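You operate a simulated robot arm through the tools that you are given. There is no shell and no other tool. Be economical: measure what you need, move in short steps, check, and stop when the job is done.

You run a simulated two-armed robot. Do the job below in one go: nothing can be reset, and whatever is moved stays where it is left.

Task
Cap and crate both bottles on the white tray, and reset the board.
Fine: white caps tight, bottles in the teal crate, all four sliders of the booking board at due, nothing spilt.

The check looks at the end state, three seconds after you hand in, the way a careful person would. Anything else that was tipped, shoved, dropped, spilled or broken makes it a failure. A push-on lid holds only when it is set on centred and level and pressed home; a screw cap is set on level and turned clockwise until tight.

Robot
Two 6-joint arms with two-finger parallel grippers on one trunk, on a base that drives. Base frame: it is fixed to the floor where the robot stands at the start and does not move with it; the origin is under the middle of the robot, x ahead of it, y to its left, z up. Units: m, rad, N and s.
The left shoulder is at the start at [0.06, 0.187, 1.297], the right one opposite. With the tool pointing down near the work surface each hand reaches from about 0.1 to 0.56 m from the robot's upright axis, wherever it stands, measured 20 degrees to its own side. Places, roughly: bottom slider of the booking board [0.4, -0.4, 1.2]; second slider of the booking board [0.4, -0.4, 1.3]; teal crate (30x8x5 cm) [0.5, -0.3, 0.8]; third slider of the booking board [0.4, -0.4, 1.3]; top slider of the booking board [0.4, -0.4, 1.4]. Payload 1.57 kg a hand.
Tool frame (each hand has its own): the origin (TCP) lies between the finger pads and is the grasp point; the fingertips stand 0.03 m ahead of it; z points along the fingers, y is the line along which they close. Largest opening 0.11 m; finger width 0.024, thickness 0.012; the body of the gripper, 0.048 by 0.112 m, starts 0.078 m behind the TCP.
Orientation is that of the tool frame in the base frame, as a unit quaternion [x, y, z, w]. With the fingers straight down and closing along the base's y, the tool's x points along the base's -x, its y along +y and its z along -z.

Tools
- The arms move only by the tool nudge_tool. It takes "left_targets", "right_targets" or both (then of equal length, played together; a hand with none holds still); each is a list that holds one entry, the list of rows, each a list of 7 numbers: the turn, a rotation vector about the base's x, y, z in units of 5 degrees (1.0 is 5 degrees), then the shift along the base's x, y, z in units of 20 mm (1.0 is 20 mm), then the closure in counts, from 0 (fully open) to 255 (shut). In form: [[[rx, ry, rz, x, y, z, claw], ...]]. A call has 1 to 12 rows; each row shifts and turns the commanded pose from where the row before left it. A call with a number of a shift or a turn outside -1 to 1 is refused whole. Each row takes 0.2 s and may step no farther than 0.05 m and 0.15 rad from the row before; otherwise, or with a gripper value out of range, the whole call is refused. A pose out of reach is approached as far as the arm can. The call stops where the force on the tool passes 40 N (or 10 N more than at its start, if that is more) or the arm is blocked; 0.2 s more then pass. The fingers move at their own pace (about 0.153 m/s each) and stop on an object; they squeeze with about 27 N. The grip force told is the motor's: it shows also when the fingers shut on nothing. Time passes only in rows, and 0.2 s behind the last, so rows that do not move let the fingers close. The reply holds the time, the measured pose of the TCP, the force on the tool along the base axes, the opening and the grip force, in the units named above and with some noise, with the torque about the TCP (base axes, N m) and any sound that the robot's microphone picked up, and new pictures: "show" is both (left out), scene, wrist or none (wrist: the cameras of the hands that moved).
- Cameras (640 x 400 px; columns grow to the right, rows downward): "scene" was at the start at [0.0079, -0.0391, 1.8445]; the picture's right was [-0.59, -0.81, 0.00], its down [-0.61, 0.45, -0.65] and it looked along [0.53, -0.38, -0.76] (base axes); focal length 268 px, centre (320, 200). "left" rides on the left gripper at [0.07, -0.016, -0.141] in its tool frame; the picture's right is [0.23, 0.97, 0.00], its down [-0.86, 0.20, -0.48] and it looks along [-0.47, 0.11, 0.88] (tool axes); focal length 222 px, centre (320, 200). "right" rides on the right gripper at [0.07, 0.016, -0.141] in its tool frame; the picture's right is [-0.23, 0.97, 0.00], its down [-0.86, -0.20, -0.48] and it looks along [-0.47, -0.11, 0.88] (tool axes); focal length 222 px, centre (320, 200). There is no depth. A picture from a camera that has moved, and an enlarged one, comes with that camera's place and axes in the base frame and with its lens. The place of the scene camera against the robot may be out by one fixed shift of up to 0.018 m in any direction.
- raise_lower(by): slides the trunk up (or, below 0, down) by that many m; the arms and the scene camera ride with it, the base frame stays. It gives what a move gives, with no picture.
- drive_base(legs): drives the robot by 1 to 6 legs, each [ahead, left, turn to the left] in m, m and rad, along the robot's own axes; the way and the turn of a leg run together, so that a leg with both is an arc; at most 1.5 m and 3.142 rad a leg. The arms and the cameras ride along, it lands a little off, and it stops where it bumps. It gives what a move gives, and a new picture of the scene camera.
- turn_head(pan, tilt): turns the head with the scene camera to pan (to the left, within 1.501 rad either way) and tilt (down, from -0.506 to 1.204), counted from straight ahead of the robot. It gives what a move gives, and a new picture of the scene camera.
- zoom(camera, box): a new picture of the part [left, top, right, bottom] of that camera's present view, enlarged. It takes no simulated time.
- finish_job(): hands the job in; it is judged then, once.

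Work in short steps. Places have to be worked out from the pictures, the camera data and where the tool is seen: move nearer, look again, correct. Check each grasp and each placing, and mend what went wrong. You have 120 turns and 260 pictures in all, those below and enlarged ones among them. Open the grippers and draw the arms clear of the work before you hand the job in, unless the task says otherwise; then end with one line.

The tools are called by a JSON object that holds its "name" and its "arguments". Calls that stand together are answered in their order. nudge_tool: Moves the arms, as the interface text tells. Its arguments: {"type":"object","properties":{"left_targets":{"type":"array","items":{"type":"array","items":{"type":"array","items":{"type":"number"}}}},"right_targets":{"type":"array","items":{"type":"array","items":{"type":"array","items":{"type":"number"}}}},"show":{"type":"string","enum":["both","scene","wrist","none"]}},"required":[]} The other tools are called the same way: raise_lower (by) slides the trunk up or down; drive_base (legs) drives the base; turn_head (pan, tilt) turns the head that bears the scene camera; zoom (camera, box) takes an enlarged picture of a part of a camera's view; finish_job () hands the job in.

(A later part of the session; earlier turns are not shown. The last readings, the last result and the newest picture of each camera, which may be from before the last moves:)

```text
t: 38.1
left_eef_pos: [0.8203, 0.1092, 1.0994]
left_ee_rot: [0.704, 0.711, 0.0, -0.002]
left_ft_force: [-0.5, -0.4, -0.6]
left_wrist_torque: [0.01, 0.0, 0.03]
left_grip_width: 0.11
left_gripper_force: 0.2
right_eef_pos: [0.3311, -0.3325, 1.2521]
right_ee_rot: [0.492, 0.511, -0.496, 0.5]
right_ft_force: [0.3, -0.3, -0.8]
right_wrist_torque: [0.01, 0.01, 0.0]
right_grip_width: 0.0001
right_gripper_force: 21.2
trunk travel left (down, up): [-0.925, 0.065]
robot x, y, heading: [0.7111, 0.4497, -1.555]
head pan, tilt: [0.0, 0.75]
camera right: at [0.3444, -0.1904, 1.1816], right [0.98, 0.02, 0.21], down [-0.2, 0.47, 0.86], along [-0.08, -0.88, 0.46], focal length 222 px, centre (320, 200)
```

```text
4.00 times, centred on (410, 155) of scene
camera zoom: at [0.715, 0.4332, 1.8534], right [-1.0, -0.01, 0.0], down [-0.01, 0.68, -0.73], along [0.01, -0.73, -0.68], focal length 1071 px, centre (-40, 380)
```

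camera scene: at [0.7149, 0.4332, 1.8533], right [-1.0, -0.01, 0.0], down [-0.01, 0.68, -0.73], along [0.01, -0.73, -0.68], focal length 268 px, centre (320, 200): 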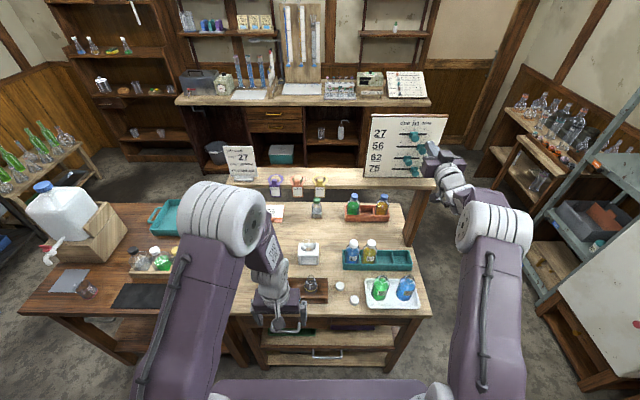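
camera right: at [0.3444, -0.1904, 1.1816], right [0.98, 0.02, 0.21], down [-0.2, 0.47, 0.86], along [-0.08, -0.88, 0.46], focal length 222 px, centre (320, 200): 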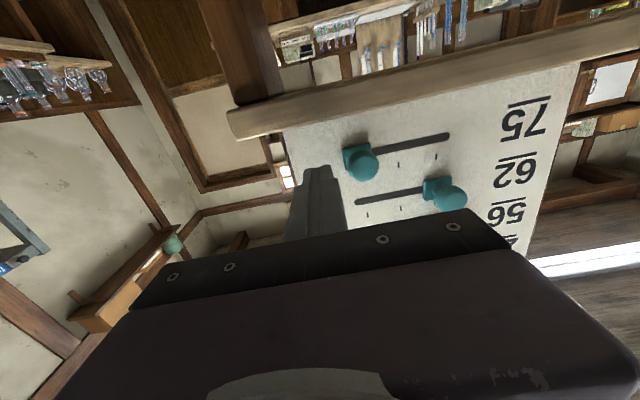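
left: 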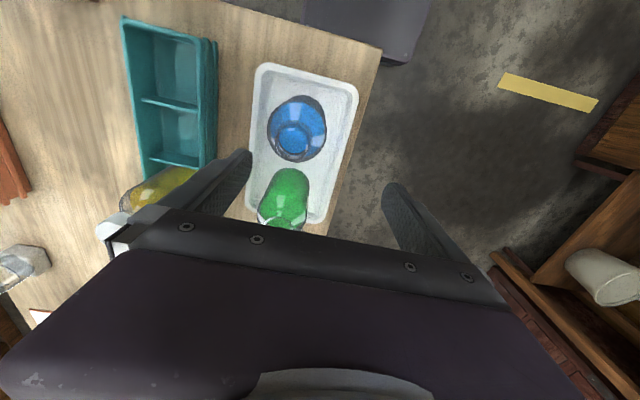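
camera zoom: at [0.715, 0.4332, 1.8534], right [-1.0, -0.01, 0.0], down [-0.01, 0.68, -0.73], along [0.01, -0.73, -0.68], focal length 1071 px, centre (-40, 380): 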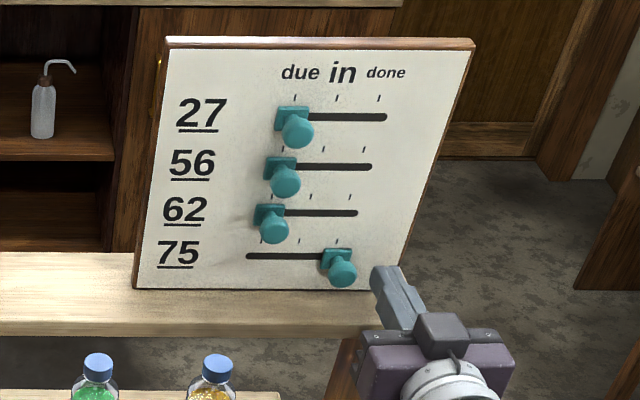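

Beside knob 4, clear of the shelf. Push to x≈0.412.

{"name": "nudge_tool", "arguments": {"right_targets": [[[0, 0, 0, 0.6, 0, 0, 255], [0, 0, 0, 0.6, 0, 0, 255], [0, 0, 0, 0.6, 0, 0, 255], [0, 0, 0, 0.6, 0, 0, 255], [0, 0, 0, 0.6, 0, 0, 255], [0, 0, 0, 0.6, 0, 0, 255], [0, 0, 0, 0.45, 0, 0, 255], [0, 0, 0, -0.4, 0, 0, 255], [0, 0, 0, 0, 1, 0, 255], [0, 0, 0, 0, 1, 0, 255], [0, 0, 0, -1, 1, 0, 255], [0, 0, 0, -1, 1, 0, 255]]], "show": "scene"}}

{"name": "zoom", "arguments": {"camera": "scene", "box": [370, 105, 454, 175]}}

```text
t: 40.7
left_eef_pos: [0.8188, 0.1108, 1.1007]
left_ee_rot: [0.703, 0.711, 0.0, 0.0]
left_ft_force: [0.5, -0.2, 0.5]
left_wrist_torque: [-0.01, -0.01, 0.02]
left_grip_width: 0.11
left_gripper_force: 0.0
right_eef_pos: [0.3628, -0.2513, 1.2496]
right_ee_rot: [0.491, 0.511, -0.497, 0.501]
right_ft_force: [-0.3, -0.1, -0.2]
right_wrist_torque: [0.04, -0.02, 0.02]
right_grip_width: 0.0001
right_gripper_force: 21.5
trunk travel left (down, up): [-0.925, 0.065]
robot x, y, heading: [0.7105, 0.45, -1.559]
head pan, tilt: [0.0, 0.75]
camera scene: at [0.7128, 0.4355, 1.8534], right [-1.0, -0.01, 0.0], down [-0.01, 0.68, -0.73], along [0.01, -0.73, -0.68], focal length 268 px, centre (320, 200)
```

scene: 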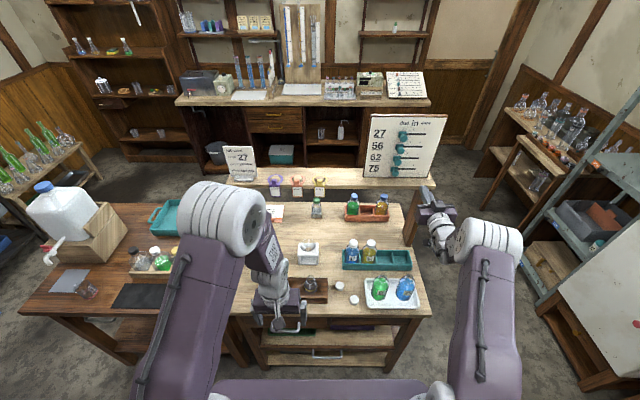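

```text
5.71 times, centred on (412, 140) of scene
camera zoom: at [0.7128, 0.4355, 1.8534], right [-1.0, -0.01, 0.0], down [-0.01, 0.68, -0.73], along [0.01, -0.73, -0.68], focal length 1530 px, centre (-206, 543)
```

zoom: 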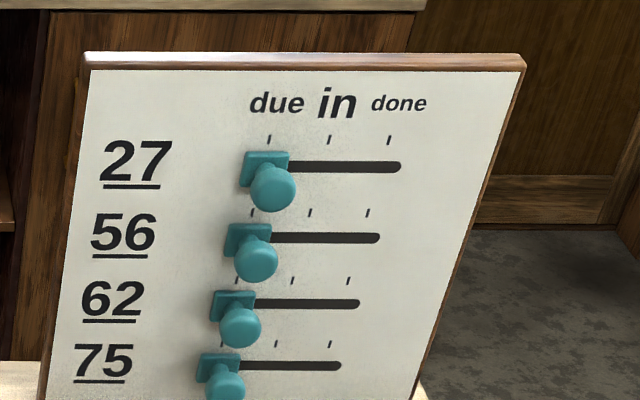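

All four sliders stand at due. Now raise the right hand clear, and drive to about (0.33, 0.29), where the left hand can reach caps, tray and crate tool-down.

{"name": "nudge_tool", "arguments": {"right_targets": [[[0, 0, 0, -1, 1, 1, 255], [0, 0, 0, -1, 1, 1, 255], [0, 0, 0, -1, 1, 1, 255], [0, 0, 0, -1, 0, 1, 255]]], "show": "none"}}

{"name": "drive_base", "arguments": {"legs": [[0, -0.38, 0], [0.15, 0, 0]]}}

{"name": "zoom", "arguments": {"camera": "scene", "box": [180, 250, 340, 360]}}

{"name": "zoom", "arguments": {"camera": "left", "box": [0, 0, 640, 400]}}

```text
t: 41.7
left_eef_pos: [0.8204, 0.1094, 1.0992]
left_ee_rot: [0.703, 0.711, -0.001, 0.0]
left_ft_force: [0.0, 0.5, -0.8]
left_wrist_torque: [0.01, 0.0, 0.0]
left_grip_width: 0.1099
left_gripper_force: 0.1
right_eef_pos: [0.2853, -0.1918, 1.3314]
right_ee_rot: [0.491, 0.511, -0.495, 0.502]
right_ft_force: [0.1, 0.4, 0.4]
right_wrist_torque: [-0.01, 0.04, -0.03]
right_grip_width: 0.0001
right_gripper_force: 21.2
trunk travel left (down, up): [-0.925, 0.065]
robot x, y, heading: [0.7134, 0.4504, -1.558]
head pan, tilt: [0.0, 0.75]
```

```text
t: 45.1
left_eef_pos: [0.4383, -0.0399, 1.1008]
left_ee_rot: [0.705, 0.71, -0.001, 0.0]
left_ft_force: [0.4, 1.1, -0.1]
left_wrist_torque: [-0.04, -0.01, 0.01]
left_grip_width: 0.1102
left_gripper_force: 0.1
right_eef_pos: [-0.099, -0.34, 1.3328]
right_ee_rot: [0.491, 0.51, -0.498, 0.501]
right_ft_force: [-0.5, 0.3, -0.3]
right_wrist_torque: [0.0, -0.02, 0.0]
right_grip_width: 0.0
right_gripper_force: 21.1
trunk travel left (down, up): [-0.925, 0.065]
robot x, y, heading: [0.3303, 0.2967, -1.561]
head pan, tilt: [0.0, 0.75]
camera scene: at [0.3331, 0.2862, 1.8534], right [-1.0, -0.01, 0.0], down [-0.01, 0.68, -0.73], along [0.01, -0.73, -0.68], focal length 268 px, centre (320, 200)
```

scene: 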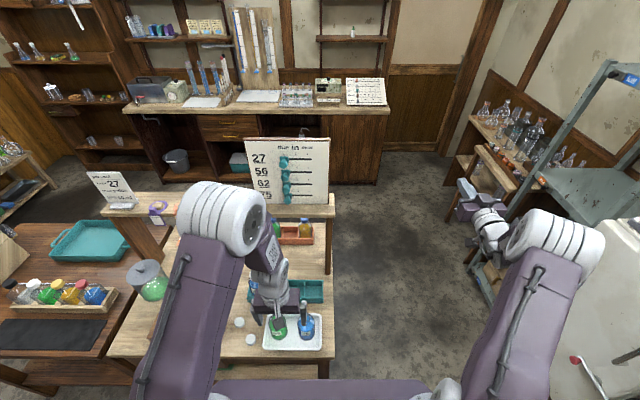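

```text
3.64 times, centred on (260, 305) of scene
camera zoom: at [0.3331, 0.2862, 1.8534], right [-1.0, -0.01, 0.0], down [-0.01, 0.68, -0.73], along [0.01, -0.73, -0.68], focal length 973 px, centre (538, -182)
```

zoom: 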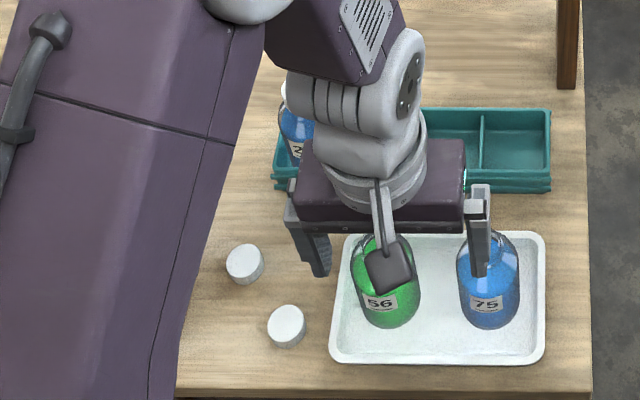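

```text
1.00 times, centred on (320, 200) of left
camera zoom: at [0.4223, 0.0282, 1.2419], right [0.97, 0.23, 0.0], down [0.21, -0.85, 0.48], along [0.11, -0.47, -0.88], focal length 222 px, centre (320, 200)
```

zoom: 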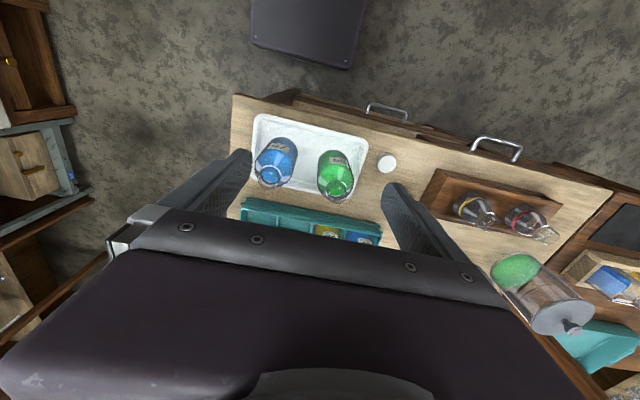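

Cap A computed at (0.579,-0.079) from the wrist view. I move the left hand over it at z≈0.96 to look closely.

{"name": "nudge_tool", "arguments": {"left_targets": [[[0, 0, 0, 1, -0.3, 0, 0], [0, 0, 0, 1, -0.3, 0, 0], [0, 0, 0, 1, -0.3, 0, 0], [0, 0, 0, 1, -0.3, -1, 0], [0, 0, 0, 1, -0.3, -1, 0], [0, 0, 0, 1, -0.3, -1, 0], [0, 0, 0, 1, -0.2, -1, 0], [0, 0, 0, 0, 0, -1, 0], [0, 0, 0, 0, 0, -1, 0], [0, 0, 0, 0, 0, -1, 0]]]}}

```text
t: 47.3
left_eef_pos: [0.5789, -0.0844, 0.9589]
left_ee_rot: [0.705, 0.71, 0.0, -0.001]
left_ft_force: [-0.3, 0.0, -0.2]
left_wrist_torque: [0.04, -0.01, -0.02]
left_grip_width: 0.11
left_gripper_force: 0.0
right_eef_pos: [-0.0977, -0.3442, 1.3295]
right_ee_rot: [0.492, 0.511, -0.498, 0.499]
right_ft_force: [0.8, 0.5, 0.0]
right_wrist_torque: [0.0, 0.01, -0.04]
right_grip_width: 0.0
right_gripper_force: 21.2
trunk travel left (down, up): [-0.925, 0.065]
robot x, y, heading: [0.3268, 0.3009, -1.56]
head pan, tilt: [0.0, 0.75]
camera scene: at [0.3349, 0.281, 1.8534], right [-1.0, -0.01, 0.0], down [-0.01, 0.68, -0.73], along [0.01, -0.73, -0.68], focal length 268 px, centre (320, 200)
camera left: at [0.5634, -0.0157, 1.1004], right [0.97, 0.23, 0.0], down [0.21, -0.85, 0.48], along [0.11, -0.46, -0.88], focal length 222 px, centre (320, 200)
```

scene: 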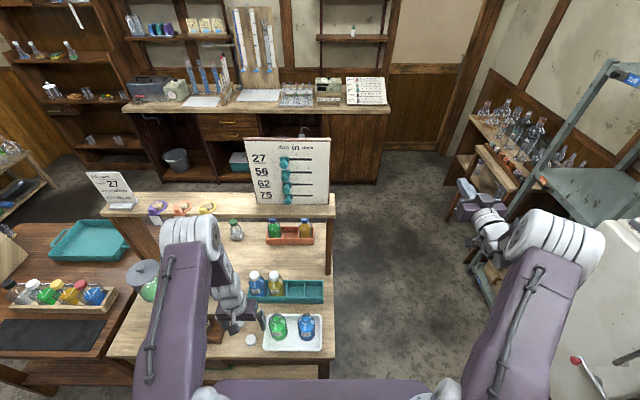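
left: 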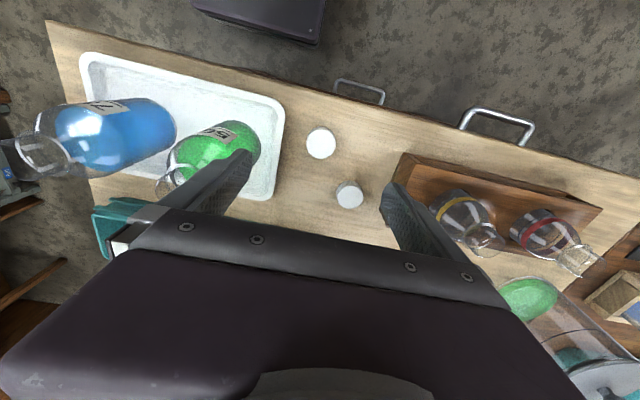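

Caps: A (0.579,-0.077), B (0.631,-0.136). I narrow the fingers to ~55 mm (tray rim and flask box near by), centre on A and go down to z≈0.90.

{"name": "nudge_tool", "arguments": {"left_targets": [[[0, 0, 0, 0, 0.37, 0, 128], [0, 0, 0, 0, 0, -1, 128], [0, 0, 0, 0, 0, -1, 128], [0, 0, 0, 0, 0, -1, 128]]], "show": "wrist"}}

{"name": "zoom", "arguments": {"camera": "scene", "box": [200, 290, 340, 370]}}

```text
t: 48.3
left_eef_pos: [0.5784, -0.075, 0.8998]
left_ee_rot: [0.705, 0.709, 0.0, 0.0]
left_ft_force: [0.7, -0.8, 0.2]
left_wrist_torque: [-0.02, 0.01, -0.02]
left_grip_width: 0.055
left_gripper_force: 0.0
right_eef_pos: [-0.0976, -0.3425, 1.3306]
right_ee_rot: [0.492, 0.51, -0.497, 0.501]
right_ft_force: [0.4, 0.2, 0.1]
right_wrist_torque: [0.0, -0.01, 0.02]
right_grip_width: 0.0
right_gripper_force: 21.5
trunk travel left (down, up): [-0.925, 0.065]
robot x, y, heading: [0.328, 0.299, -1.566]
head pan, tilt: [0.0, 0.75]
camera left: at [0.5631, -0.0078, 1.0414], right [0.97, 0.23, 0.0], down [0.21, -0.85, 0.48], along [0.11, -0.47, -0.88], focal length 222 px, centre (320, 200)
```

left: 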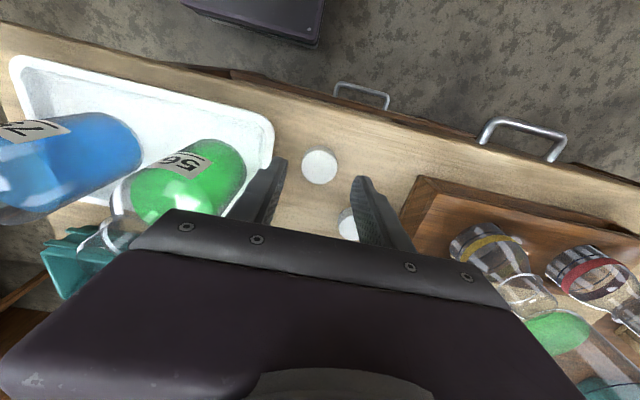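

```text
4.57 times, centred on (270, 330) of scene
camera zoom: at [0.334, 0.2819, 1.8534], right [-1.0, -0.01, 0.0], down [-0.01, 0.68, -0.73], along [0.01, -0.73, -0.68], focal length 1224 px, centre (549, -394)
```

zoom: 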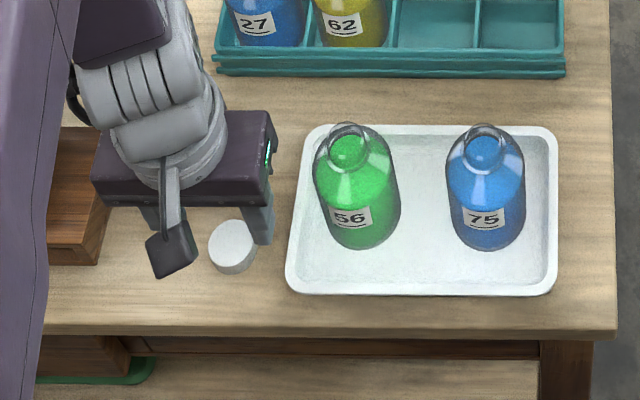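

Cap A is centred between the fingers in x; y about -0.080. Go down to z 0.858 and grip.

{"name": "nudge_tool", "arguments": {"left_targets": [[[0, 0, 0, 0, -0.25, -0.7, 128], [0, 0, 0, 0, 0, -0.7, 128], [0, 0, 0, 0, 0, -0.7, 128], [0, 0, 0, 0, 0, 0, 255], [0, 0, 0, 0, 0, 0, 255]]], "show": "wrist"}}

{"name": "zoom", "arguments": {"camera": "scene", "box": [215, 310, 285, 360]}}

```text
t: 49.5
left_eef_pos: [0.5795, -0.081, 0.8592]
left_ee_rot: [0.705, 0.709, 0.0, -0.001]
left_ft_force: [0.6, -0.8, 1.6]
left_wrist_torque: [0.01, -0.03, 0.01]
left_grip_width: 0.0329
left_gripper_force: 26.8
right_eef_pos: [-0.0983, -0.3441, 1.3311]
right_ee_rot: [0.492, 0.511, -0.497, 0.501]
right_ft_force: [0.4, -0.7, -0.6]
right_wrist_torque: [0.02, 0.01, 0.01]
right_grip_width: 0.0
right_gripper_force: 21.7
trunk travel left (down, up): [-0.925, 0.065]
robot x, y, heading: [0.3272, 0.2991, -1.564]
head pan, tilt: [0.0, 0.75]
camera left: at [0.5626, -0.0122, 0.9993], right [0.97, 0.23, 0.0], down [0.21, -0.85, 0.48], along [0.11, -0.46, -0.88], focal length 222 px, centre (320, 200)
```

left: 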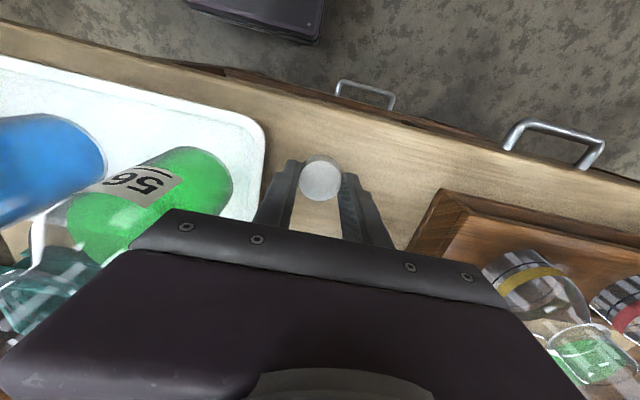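

```text
8.00 times, centred on (250, 335) of scene
camera zoom: at [0.3341, 0.282, 1.8534], right [-1.0, -0.01, 0.0], down [-0.01, 0.68, -0.73], along [0.01, -0.73, -0.68], focal length 2141 px, centre (880, -880)
```

zoom: 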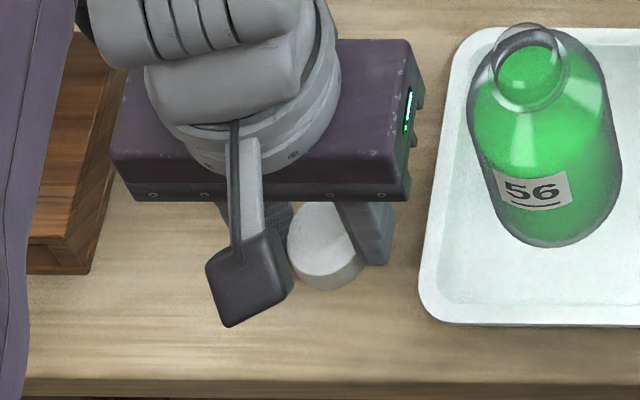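

Cap gripped, but it sits ~4 mm off the pad centre in y. I open slightly, shift +4 mm and regrip so it is centred, then lift.

{"name": "nudge_tool", "arguments": {"left_targets": [[[0, 0, 0, 0, 0, 0, 150], [0, 0, 0, 0, 0.2, 0, 150], [0, 0, 0, 0, 0, 0, 255], [0, 0, 0, 0, 0, 0, 255], [0, 0, 0, 0, 0, 1, 255], [0, 0, 0, 0, 0, 1, 255], [0, 0, 0, 0, 0, 1, 255], [0, 0, 0, 0, 0, 1, 255], [0, 0, 0, 0, 0, 1, 255], [0, 0, 0, 0, 0, 1, 255], [0, 0, 0, 0, 0, 1, 255]]]}}

{"name": "zoom", "arguments": {"camera": "left", "box": [0, 40, 400, 290]}}

{"name": "zoom", "arguments": {"camera": "scene", "box": [210, 290, 330, 365]}}

```text
t: 51.9
left_eef_pos: [0.579, -0.0756, 0.9974]
left_ee_rot: [0.704, 0.711, -0.002, 0.0]
left_ft_force: [-0.2, 0.2, 0.4]
left_wrist_torque: [-0.02, -0.01, -0.01]
left_grip_width: 0.0333
left_gripper_force: 26.7
right_eef_pos: [-0.0984, -0.3435, 1.3305]
right_ee_rot: [0.492, 0.51, -0.497, 0.501]
right_ft_force: [-0.2, -0.1, -0.1]
right_wrist_torque: [-0.01, -0.02, 0.01]
right_grip_width: 0.0
right_gripper_force: 21.5
trunk travel left (down, up): [-0.925, 0.065]
robot x, y, heading: [0.3272, 0.2965, -1.559]
head pan, tilt: [0.0, 0.75]
camera scene: at [0.3338, 0.2824, 1.8533], right [-1.0, -0.01, 0.0], down [-0.01, 0.68, -0.73], along [0.01, -0.73, -0.68], focal length 268 px, centre (320, 200)
camera left: at [0.5629, -0.0081, 1.1395], right [0.97, 0.24, 0.0], down [0.21, -0.85, 0.48], along [0.11, -0.46, -0.88], focal length 222 px, centre (320, 200)
```

scene: 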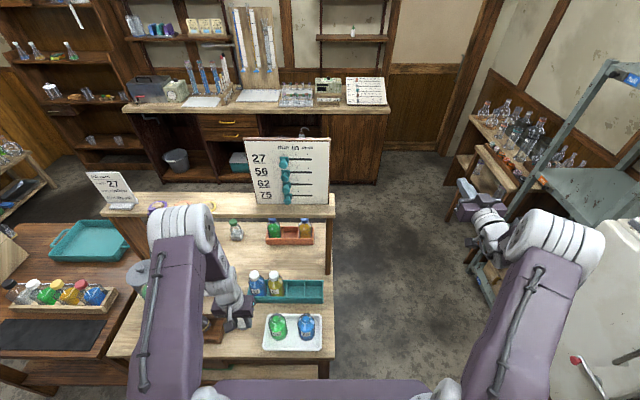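
left: 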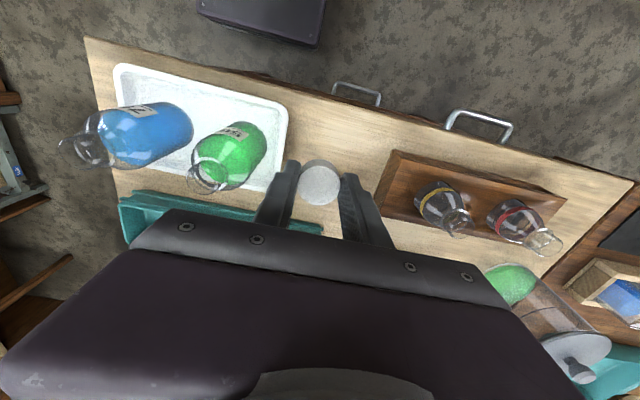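

```text
1.60 times, centred on (200, 165) of left
camera zoom: at [0.5629, -0.0081, 1.1395], right [0.97, 0.24, 0.0], down [0.21, -0.85, 0.48], along [0.11, -0.46, -0.88], focal length 355 px, centre (512, 256)
```

zoom: 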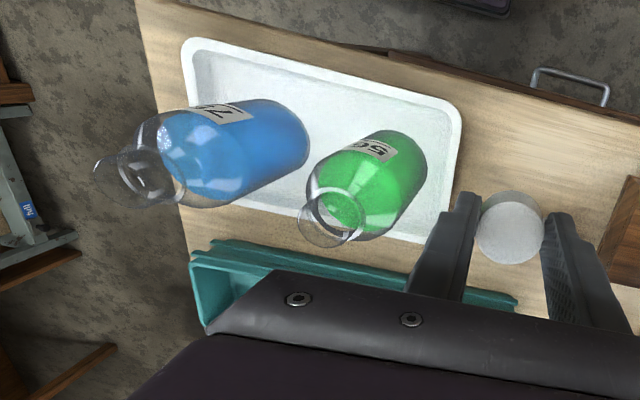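

```text
5.33 times, centred on (270, 328) of scene
camera zoom: at [0.3338, 0.2824, 1.8533], right [-1.0, -0.01, 0.0], down [-0.01, 0.68, -0.73], along [0.01, -0.73, -0.68], focal length 1428 px, centre (587, -480)
```

zoom: 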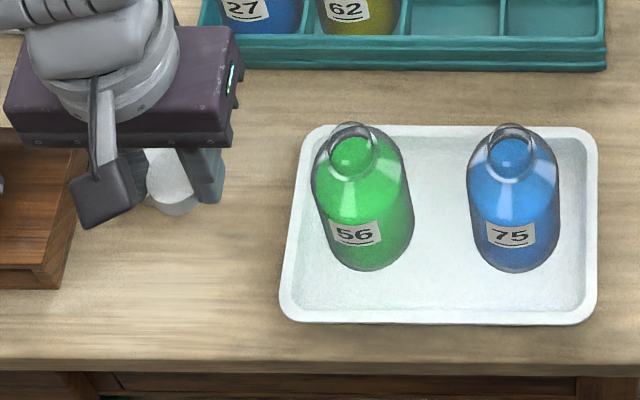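

Cap held, centred. I enlarge the green bottle's mouth in both views to triangulate it.

{"name": "zoom", "arguments": {"camera": "left", "box": [30, 90, 310, 230]}}

{"name": "zoom", "arguments": {"camera": "scene", "box": [260, 305, 324, 345]}}

```text
2.29 times, centred on (170, 160) of left
camera zoom: at [0.5629, -0.0081, 1.1395], right [0.97, 0.24, 0.0], down [0.21, -0.85, 0.48], along [0.11, -0.46, -0.88], focal length 508 px, centre (663, 291)
```

zoom: 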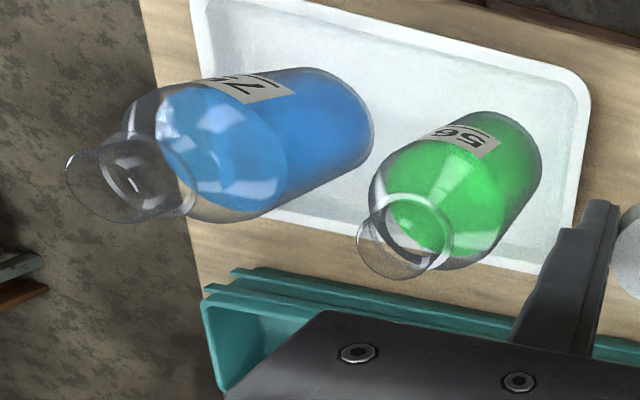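

```text
10.00 times, centred on (292, 325) of scene
camera zoom: at [0.3338, 0.2824, 1.8533], right [-1.0, -0.01, 0.0], down [-0.01, 0.68, -0.73], along [0.01, -0.73, -0.68], focal length 2677 px, centre (600, -1050)
```

zoom: 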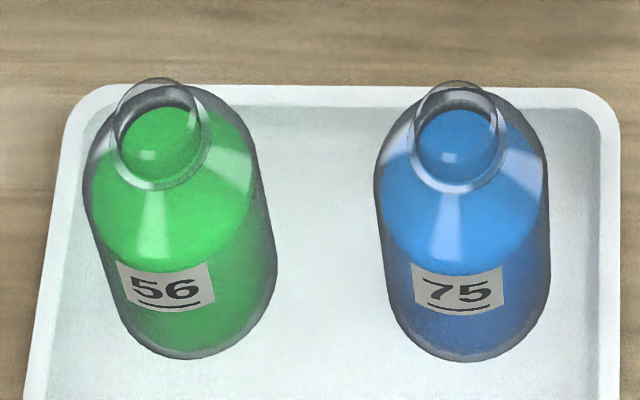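

Triangulation agrees: green mouth ≈ (0.478,-0.111,0.956), blue mouth ≈ (0.378,-0.111,0.957); cap underside is ~39 mm below the TCP. I raise and move over the green bottle, still above the mouth.

{"name": "nudge_tool", "arguments": {"left_targets": [[[0, 0, 0, 0, 0, 1, 255], [0, 0, 0, 0, 0, 1, 255], [0, 0, 0, -1, -0.35, 0, 255], [0, 0, 0, -1, -0.35, 0, 255], [0, 0, 0, -1, -0.35, 0, 255], [0, 0, 0, -1, -0.35, 0, 255], [0, 0, 0, -1, -0.35, 0, 255]]]}}

{"name": "zoom", "arguments": {"camera": "left", "box": [200, 80, 440, 230]}}

{"name": "zoom", "arguments": {"camera": "scene", "box": [250, 285, 330, 345]}}

```text
t: 53.5
left_eef_pos: [0.4766, -0.1119, 1.0382]
left_ee_rot: [0.704, 0.711, 0.001, 0.0]
left_ft_force: [-0.5, 0.3, -0.3]
left_wrist_torque: [0.0, -0.01, -0.03]
left_grip_width: 0.033
left_gripper_force: 26.7
right_eef_pos: [-0.0996, -0.3442, 1.3302]
right_ee_rot: [0.492, 0.511, -0.497, 0.5]
right_ft_force: [0.4, -0.5, -0.2]
right_wrist_torque: [0.01, -0.04, -0.01]
right_grip_width: 0.0002
right_gripper_force: 20.9
trunk travel left (down, up): [-0.925, 0.065]
robot x, y, heading: [0.3292, 0.2976, -1.564]
head pan, tilt: [0.0, 0.75]
camera scene: at [0.3328, 0.2812, 1.8533], right [-1.0, -0.01, 0.0], down [-0.01, 0.68, -0.73], along [0.01, -0.73, -0.68], focal length 268 px, centre (320, 200)
camera left: at [0.4613, -0.0435, 1.1795], right [0.97, 0.24, 0.0], down [0.21, -0.85, 0.48], along [0.11, -0.46, -0.88], focal length 222 px, centre (320, 200)
```

scene: 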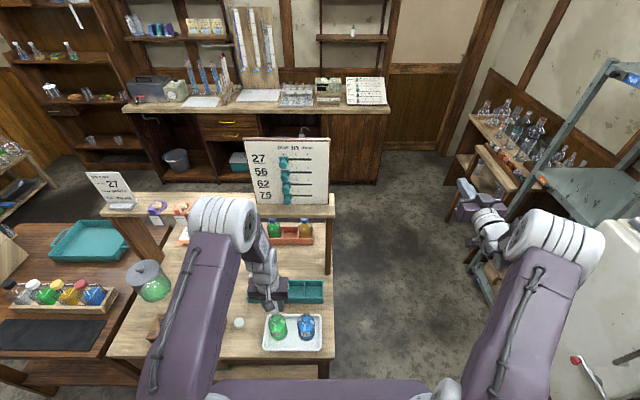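
left: 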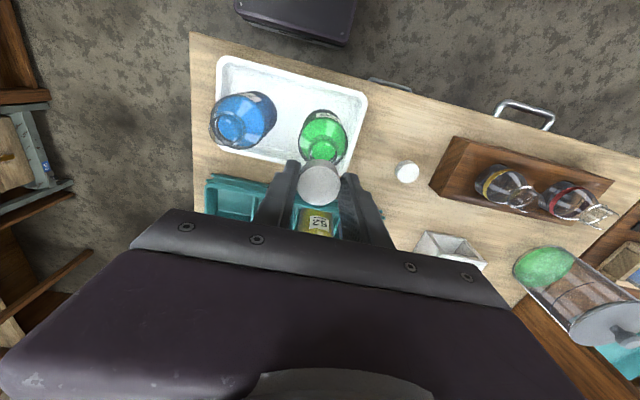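

```text
2.67 times, centred on (320, 155) of left
camera zoom: at [0.4613, -0.0435, 1.1795], right [0.97, 0.24, 0.0], down [0.21, -0.85, 0.48], along [0.11, -0.46, -0.88], focal length 592 px, centre (320, 320)
```

zoom: 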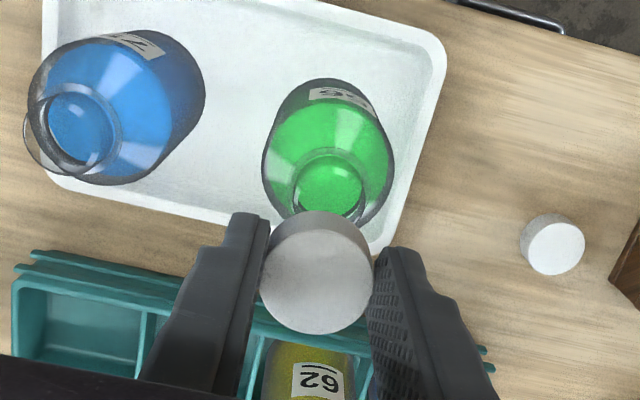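

```text
6.67 times, centred on (290, 315) of scene
camera zoom: at [0.3328, 0.2812, 1.8533], right [-1.0, -0.01, 0.0], down [-0.01, 0.68, -0.73], along [0.01, -0.73, -0.68], focal length 1784 px, centre (520, -567)
```

zoom: 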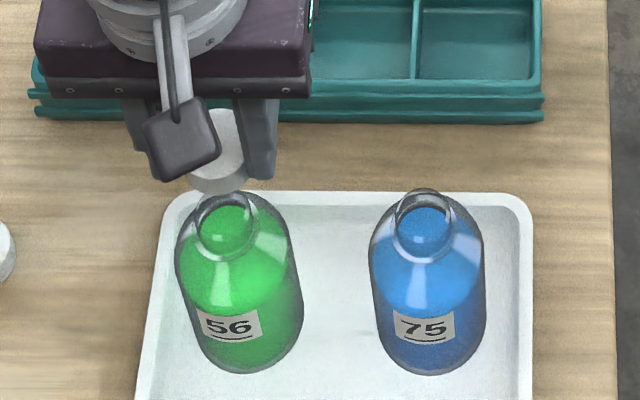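

Cap and mouth line up within ~2 mm by both cameras. I lower to just above the lip (TCP ≈1.000) and look again.

{"name": "nudge_tool", "arguments": {"left_targets": [[[0, 0, 0, 0, 0, -0.6, 255], [0, 0, 0, 0, 0, -0.6, 255], [0, 0, 0, 0, 0, -0.6, 255]]], "show": "none"}}

{"name": "zoom", "arguments": {"camera": "left", "box": [260, 110, 380, 210]}}

{"name": "zoom", "arguments": {"camera": "scene", "box": [260, 300, 308, 340]}}

```text
t: 54.3
left_eef_pos: [0.4797, -0.1107, 1.0016]
left_ee_rot: [0.704, 0.71, -0.001, 0.0]
left_ft_force: [-1.1, -0.3, -0.7]
left_wrist_torque: [0.01, 0.04, -0.05]
left_grip_width: 0.0331
left_gripper_force: 26.5
right_eef_pos: [-0.0986, -0.3433, 1.3296]
right_ee_rot: [0.492, 0.51, -0.497, 0.5]
right_ft_force: [0.5, 0.2, 0.2]
right_wrist_torque: [0.04, 0.04, 0.03]
right_grip_width: 0.0
right_gripper_force: 21.1
trunk travel left (down, up): [-0.925, 0.065]
robot x, y, heading: [0.3279, 0.2995, -1.565]
head pan, tilt: [0.0, 0.75]
```

```text
4.00 times, centred on (320, 160) of left
camera zoom: at [0.4629, -0.0427, 1.1432], right [0.97, 0.23, 0.0], down [0.21, -0.85, 0.48], along [0.11, -0.46, -0.88], focal length 888 px, centre (320, 360)
```

zoom: 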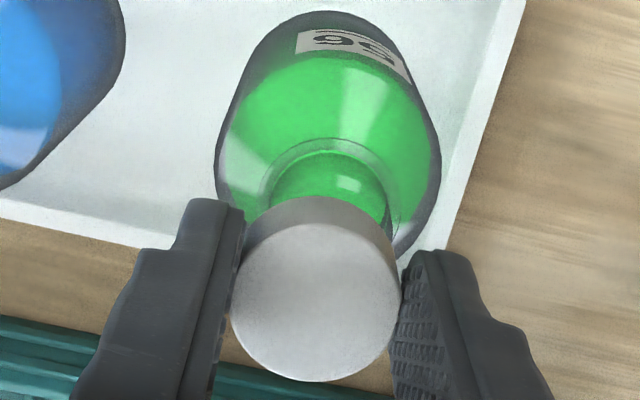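

```text
10.00 times, centred on (284, 320) of scene
camera zoom: at [0.3342, 0.2816, 1.8534], right [-1.0, -0.01, 0.0], down [-0.01, 0.68, -0.73], along [0.01, -0.73, -0.68], focal length 2677 px, centre (680, -1000)
```

zoom: 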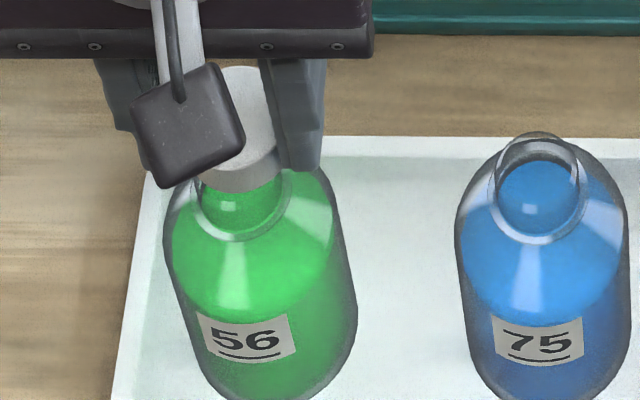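

Alignment looks within ~2 mm (wrist view hints at +1 mm in x). I nudge +1.2 mm x and lower gently, watching the force.

{"name": "nudge_tool", "arguments": {"left_targets": [[[0, 0, 0, 0.06, 0, -0.2, 255], [0, 0, 0, 0, 0, -0.2, 255], [0, 0, 0, 0, 0, -0.2, 255]]], "show": "none"}}

{"name": "zoom", "arguments": {"camera": "scene", "box": [260, 300, 308, 340]}}

```text
t: 55.1
left_eef_pos: [0.4793, -0.111, 0.9907]
left_ee_rot: [0.705, 0.709, -0.001, 0.0]
left_ft_force: [0.0, -1.8, 27.3]
left_wrist_torque: [0.11, -0.25, -0.05]
left_grip_width: 0.0333
left_gripper_force: 27.3
right_eef_pos: [-0.0988, -0.342, 1.3311]
right_ee_rot: [0.492, 0.51, -0.497, 0.501]
right_ft_force: [0.1, 0.1, 0.4]
right_wrist_torque: [-0.03, 0.0, 0.01]
right_grip_width: 0.0003
right_gripper_force: 21.6
trunk travel left (down, up): [-0.925, 0.065]
robot x, y, heading: [0.3328, 0.3, -1.571]
head pan, tilt: [0.0, 0.75]
```

```text
10.00 times, centred on (284, 320) of scene
camera zoom: at [0.3326, 0.2839, 1.8535], right [-1.0, -0.01, 0.0], down [-0.01, 0.68, -0.73], along [0.01, -0.73, -0.68], focal length 2677 px, centre (680, -1000)
```

zoom: 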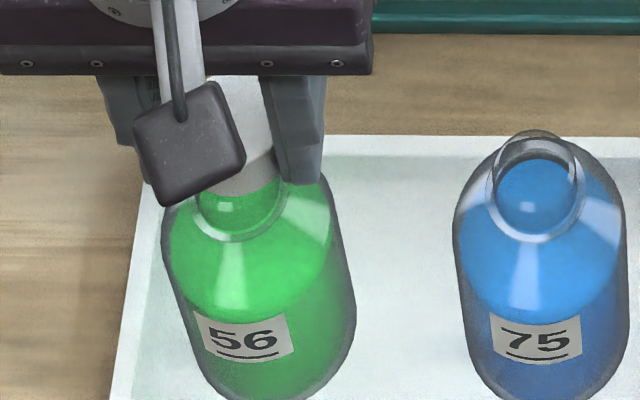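

27 N contact, and the torque puts the contact point on the +x/+y side, so the mouth is a little that way (as the wrist view hinted). I lift 4 mm, shift (+1.6,+1.2) mm and try again.

{"name": "nudge_tool", "arguments": {"left_targets": [[[0, 0, 0, 0, 0, 0.4, 255], [0, 0, 0, 0.08, 0.06, 0, 255], [0, 0, 0, 0, 0, -0.2, 255], [0, 0, 0, 0, 0, -0.12, 255]]], "show": "none"}}

```text
t: 56.1
left_eef_pos: [0.4805, -0.1099, 0.9929]
left_ee_rot: [0.705, 0.709, 0.0, 0.0]
left_ft_force: [0.2, 0.7, 3.9]
left_wrist_torque: [0.03, 0.09, 0.02]
left_grip_width: 0.033
left_gripper_force: 27.1
right_eef_pos: [-0.0983, -0.342, 1.3319]
right_ee_rot: [0.492, 0.511, -0.497, 0.5]
right_ft_force: [0.0, -0.7, -0.4]
right_wrist_torque: [0.04, 0.03, 0.03]
right_grip_width: 0.0001
right_gripper_force: 21.1
trunk travel left (down, up): [-0.925, 0.065]
robot x, y, heading: [0.33, 0.2961, -1.561]
head pan, tilt: [0.0, 0.75]
```

Only 4 N at nearly the same height; continue 2 mm down at a time.

{"name": "nudge_tool", "arguments": {"left_targets": [[[0, 0, 0, 0, 0, -0.06, 255], [0, 0, 0, 0, 0, -0.06, 255]]], "show": "none"}}

```text
t: 56.7
left_eef_pos: [0.4803, -0.1085, 0.9906]
left_ee_rot: [0.705, 0.709, -0.002, 0.001]
left_ft_force: [0.1, -0.2, 22.1]
left_wrist_torque: [0.15, 0.26, -0.03]
left_grip_width: 0.0334
left_gripper_force: 27.0
right_eef_pos: [-0.0997, -0.3417, 1.3324]
right_ee_rot: [0.492, 0.51, -0.498, 0.501]
right_ft_force: [-0.9, 0.0, -0.6]
right_wrist_torque: [0.03, 0.0, -0.01]
right_grip_width: 0.0
right_gripper_force: 20.6
trunk travel left (down, up): [-0.925, 0.065]
robot x, y, heading: [0.3277, 0.301, -1.561]
head pan, tilt: [0.0, 0.75]
```

Contact is now on the -x side, still +y: so x back 0.8 mm, y +1.4 mm. Then touch down again.

{"name": "nudge_tool", "arguments": {"left_targets": [[[0, 0, 0, 0, 0, 0.15, 255], [0, 0, 0, -0.04, 0.07, 0, 255], [0, 0, 0, 0, 0, -0.08, 255], [0, 0, 0, 0, 0, -0.07, 255]]], "show": "none"}}

{"name": "zoom", "arguments": {"camera": "left", "box": [260, 110, 380, 210]}}

```text
t: 57.7
left_eef_pos: [0.4785, -0.1078, 0.9897]
left_ee_rot: [0.704, 0.71, 0.0, 0.0]
left_ft_force: [-0.5, -0.4, 16.9]
left_wrist_torque: [0.16, -0.1, -0.03]
left_grip_width: 0.0333
left_gripper_force: 26.7
right_eef_pos: [-0.0982, -0.3412, 1.332]
right_ee_rot: [0.492, 0.51, -0.498, 0.5]
right_ft_force: [-0.1, -0.7, 0.3]
right_wrist_torque: [0.0, 0.01, -0.02]
right_grip_width: 0.0
right_gripper_force: 21.1
trunk travel left (down, up): [-0.925, 0.065]
robot x, y, heading: [0.3321, 0.2976, -1.562]
head pan, tilt: [0.0, 0.75]
```

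```text
4.00 times, centred on (320, 160) of left
camera zoom: at [0.4644, -0.0395, 1.1314], right [0.97, 0.23, 0.0], down [0.21, -0.85, 0.48], along [0.11, -0.47, -0.88], focal length 888 px, centre (320, 360)
```

zoom: 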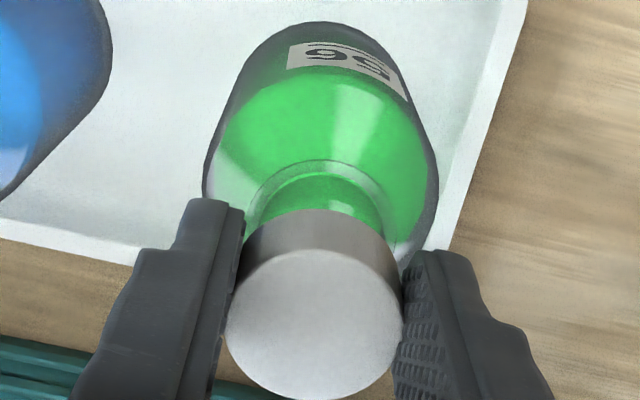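

The cap seems to have shifted or pivoted in the fingers (contact on its +y side). I lift clear and inspect it.

{"name": "nudge_tool", "arguments": {"left_targets": [[[0, 0, 0, 0, 0, 1, 255], [0, 0, 0, 0, 0, 1, 255], [0, 0, 0, 0, 0, 0.5, 255]]], "show": "none"}}

{"name": "zoom", "arguments": {"camera": "left", "box": [260, 110, 380, 210]}}

{"name": "zoom", "arguments": {"camera": "scene", "box": [260, 290, 308, 330]}}

```text
t: 58.5
left_eef_pos: [0.4814, -0.1094, 1.0384]
left_ee_rot: [0.704, 0.71, 0.0, -0.002]
left_ft_force: [-0.7, 0.8, 0.9]
left_wrist_torque: [-0.02, -0.02, -0.03]
left_grip_width: 0.0331
left_gripper_force: 27.0
right_eef_pos: [-0.0985, -0.3434, 1.3308]
right_ee_rot: [0.493, 0.509, -0.497, 0.501]
right_ft_force: [-0.3, -0.1, -0.7]
right_wrist_torque: [-0.02, 0.01, 0.01]
right_grip_width: 0.0
right_gripper_force: 21.0
trunk travel left (down, up): [-0.925, 0.065]
robot x, y, heading: [0.3269, 0.3, -1.563]
head pan, tilt: [0.0, 0.75]
```

```text
4.00 times, centred on (320, 160) of left
camera zoom: at [0.465, -0.04, 1.1806], right [0.97, 0.23, 0.0], down [0.21, -0.85, 0.48], along [0.11, -0.46, -0.88], focal length 888 px, centre (320, 360)
```

zoom: 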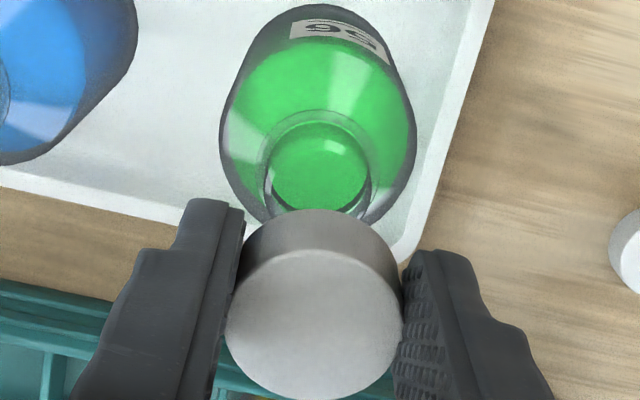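

```text
10.00 times, centred on (284, 310) of scene
camera zoom: at [0.334, 0.2821, 1.8533], right [-1.0, -0.01, 0.0], down [-0.01, 0.68, -0.73], along [0.01, -0.73, -0.68], focal length 2677 px, centre (680, -900)
```

zoom: 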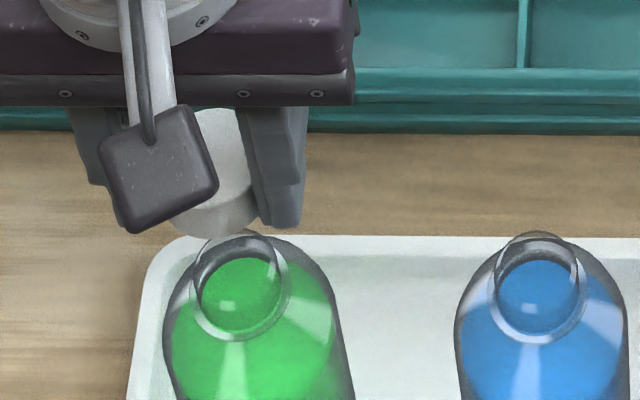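

The cap has pivoted ~10° in the grip. Before relevelling, I take a sharp look at the mouth to fix the lip's y.

{"name": "zoom", "arguments": {"camera": "left", "box": [295, 125, 345, 165]}}

{"name": "zoom", "arguments": {"camera": "scene", "box": [272, 308, 324, 340]}}

```text
10.00 times, centred on (320, 145) of left
camera zoom: at [0.465, -0.04, 1.1806], right [0.97, 0.23, 0.0], down [0.21, -0.85, 0.48], along [0.11, -0.46, -0.88], focal length 2221 px, centre (320, 750)
```

zoom: 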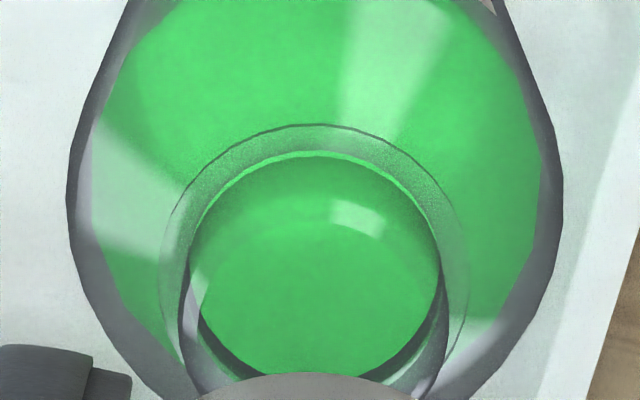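

```text
12.31 times, centred on (298, 324) of scene
camera zoom: at [0.334, 0.2821, 1.8533], right [-1.0, -0.01, 0.0], down [-0.01, 0.68, -0.73], along [0.01, -0.73, -0.68], focal length 3294 px, centre (591, -1326)
```

zoom: 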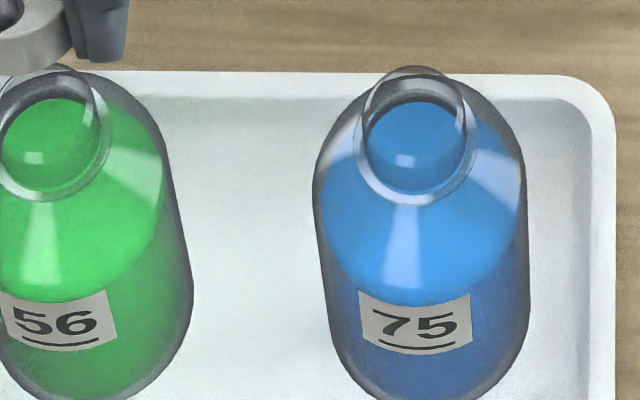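

In x the cap axis already lines up with the mouth; in y the mouth is ~2.5 mm further +y. First relevel: I set the cap back down on its free bench spot.

{"name": "nudge_tool", "arguments": {"left_targets": [[[0, 0, 0, 1, 0.3, 0, 255], [0, 0, 0, 1, 0.3, 0, 255], [0, 0, 0, 1, 0.3, 0, 255], [0, 0, 0, 1, 0.3, 0, 255], [0, 0, 0, 1, 0.3, -1, 255], [0, 0, 0, 0, 0, -1, 255], [0, 0, 0, 0, 0, -1, 255], [0, 0, 0, 0, 0, -1, 255], [0, 0, 0, 0, 0, -1, 255], [0, 0, 0, 0, 0, -1, 255], [0, 0, 0, 0, 0, -1, 255], [0, 0, 0, 0, 0, -1, 255]]], "show": "wrist"}}

{"name": "nudge_tool", "arguments": {"left_targets": [[[0, 0, 0, 0, 0, -0.5, 255], [0, 0, 0, 0, 0, -0.25, 255], [0, 0, 0, 0, 0, -0.1, 255]]], "show": "none"}}

```text
t: 61.1
left_eef_pos: [0.58, -0.0782, 0.8781]
left_ee_rot: [0.704, 0.71, -0.001, -0.001]
left_ft_force: [-0.7, 0.4, -0.4]
left_wrist_torque: [0.03, 0.01, -0.02]
left_grip_width: 0.0331
left_gripper_force: 27.3
right_eef_pos: [-0.0992, -0.3438, 1.3311]
right_ee_rot: [0.492, 0.511, -0.497, 0.5]
right_ft_force: [-0.6, -0.1, -0.1]
right_wrist_torque: [0.02, 0.0, 0.01]
right_grip_width: 0.0
right_gripper_force: 20.5
trunk travel left (down, up): [-0.925, 0.065]
robot x, y, heading: [0.3307, 0.2975, -1.56]
head pan, tilt: [0.0, 0.75]
camera left: at [0.5659, -0.0105, 1.0196], right [0.97, 0.23, 0.0], down [0.21, -0.85, 0.48], along [0.11, -0.46, -0.88], focal length 222 px, centre (320, 200)
```

left: 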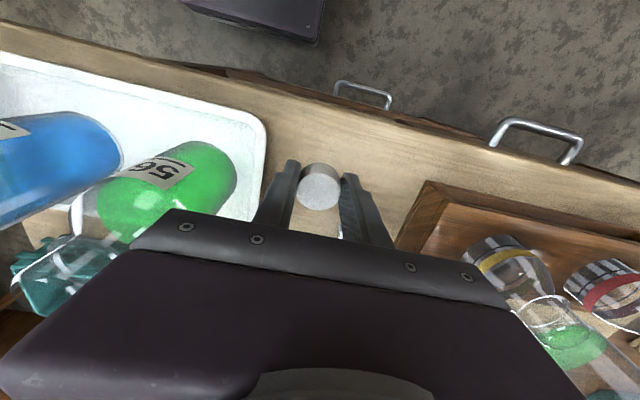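

```text
t: 61.9
left_eef_pos: [0.5799, -0.0789, 0.8612]
left_ee_rot: [0.704, 0.71, 0.0, -0.001]
left_ft_force: [-1.1, -0.1, -0.1]
left_wrist_torque: [0.01, 0.02, 0.03]
left_grip_width: 0.0332
left_gripper_force: 27.0
right_eef_pos: [-0.0974, -0.3432, 1.331]
right_ee_rot: [0.492, 0.51, -0.497, 0.5]
right_ft_force: [0.2, 0.3, 0.0]
right_wrist_torque: [-0.03, 0.0, 0.01]
right_grip_width: 0.0
right_gripper_force: 21.2
trunk travel left (down, up): [-0.925, 0.065]
robot x, y, heading: [0.3295, 0.2987, -1.563]
head pan, tilt: [0.0, 0.75]
```

No contact yet; lower on in 2 mm steps.

{"name": "nudge_tool", "arguments": {"left_targets": [[[0, 0, 0, 0, 0, -0.1, 255], [0, 0, 0, 0, 0, -0.1, 255], [0, 0, 0, 0, 0, -0.1, 255]]], "show": "none"}}

```text
t: 62.7
left_eef_pos: [0.5797, -0.0793, 0.8562]
left_ee_rot: [0.704, 0.71, 0.0, 0.0]
left_ft_force: [-0.3, 0.4, -0.5]
left_wrist_torque: [-0.02, 0.0, 0.02]
left_grip_width: 0.0333
left_gripper_force: 27.3
right_eef_pos: [-0.0983, -0.3439, 1.3312]
right_ee_rot: [0.492, 0.51, -0.497, 0.5]
right_ft_force: [-0.3, 0.0, 0.1]
right_wrist_torque: [-0.01, 0.05, 0.04]
right_grip_width: 0.0
right_gripper_force: 20.7
trunk travel left (down, up): [-0.925, 0.065]
robot x, y, heading: [0.3244, 0.3017, -1.564]
head pan, tilt: [0.0, 0.75]
```

Fingertips are at 0.826; the cap must be only a few mm above the bench. I open and look.

{"name": "nudge_tool", "arguments": {"left_targets": [[[0, 0, 0, 0, 0, 0, 150], [0, 0, 0, 0, 0, 0, 128], [0, 0, 0, 0, 0, 1, 128], [0, 0, 0, 0, 0, 1, 128]]], "show": "wrist"}}

{"name": "zoom", "arguments": {"camera": "left", "box": [270, 120, 370, 200]}}

{"name": "zoom", "arguments": {"camera": "scene", "box": [220, 320, 284, 360]}}

```text
t: 63.7
left_eef_pos: [0.5812, -0.0774, 0.8975]
left_ee_rot: [0.705, 0.709, 0.001, -0.001]
left_ft_force: [0.3, 0.5, -0.1]
left_wrist_torque: [-0.01, 0.0, 0.01]
left_grip_width: 0.0548
left_gripper_force: 0.1
right_eef_pos: [-0.0985, -0.343, 1.3313]
right_ee_rot: [0.492, 0.511, -0.497, 0.5]
right_ft_force: [0.1, 0.1, -0.3]
right_wrist_torque: [-0.06, 0.02, -0.01]
right_grip_width: 0.0001
right_gripper_force: 21.2
trunk travel left (down, up): [-0.925, 0.065]
robot x, y, heading: [0.3287, 0.3008, -1.56]
head pan, tilt: [0.0, 0.75]
camera left: at [0.5653, -0.0095, 1.0381], right [0.97, 0.23, 0.0], down [0.21, -0.85, 0.48], along [0.11, -0.46, -0.88], focal length 222 px, centre (320, 200)
```

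left: 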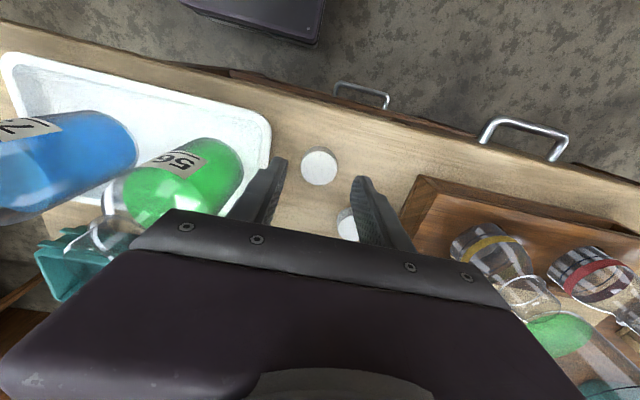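

```text
5.00 times, centred on (320, 160) of left
camera zoom: at [0.5653, -0.0095, 1.0381], right [0.97, 0.23, 0.0], down [0.21, -0.85, 0.48], along [0.11, -0.46, -0.88], focal length 1111 px, centre (320, 400)
```

zoom: 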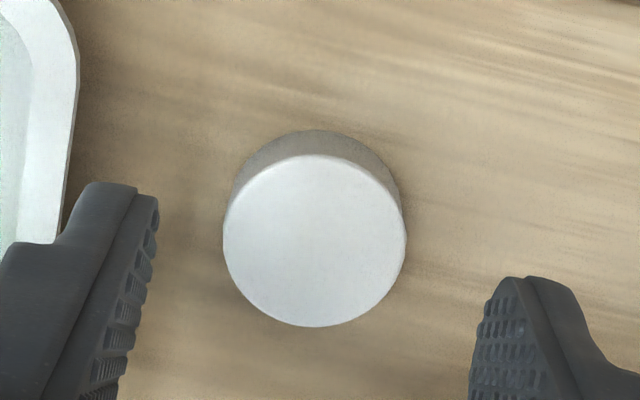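

```text
10.00 times, centred on (252, 340) of scene
camera zoom: at [0.3337, 0.2823, 1.8533], right [-1.0, -0.01, 0.0], down [-0.01, 0.68, -0.73], along [0.01, -0.73, -0.68], focal length 2677 px, centre (1000, -1200)
```

zoom: 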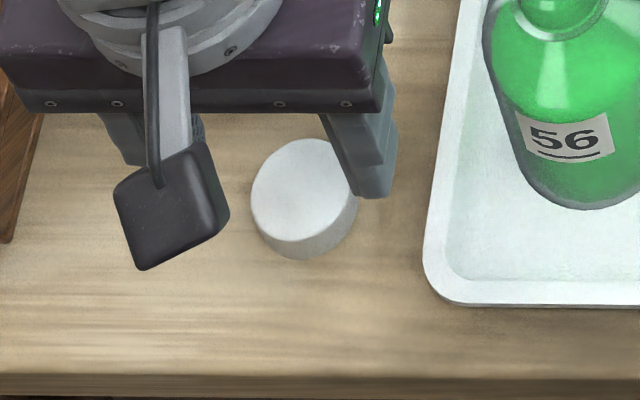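

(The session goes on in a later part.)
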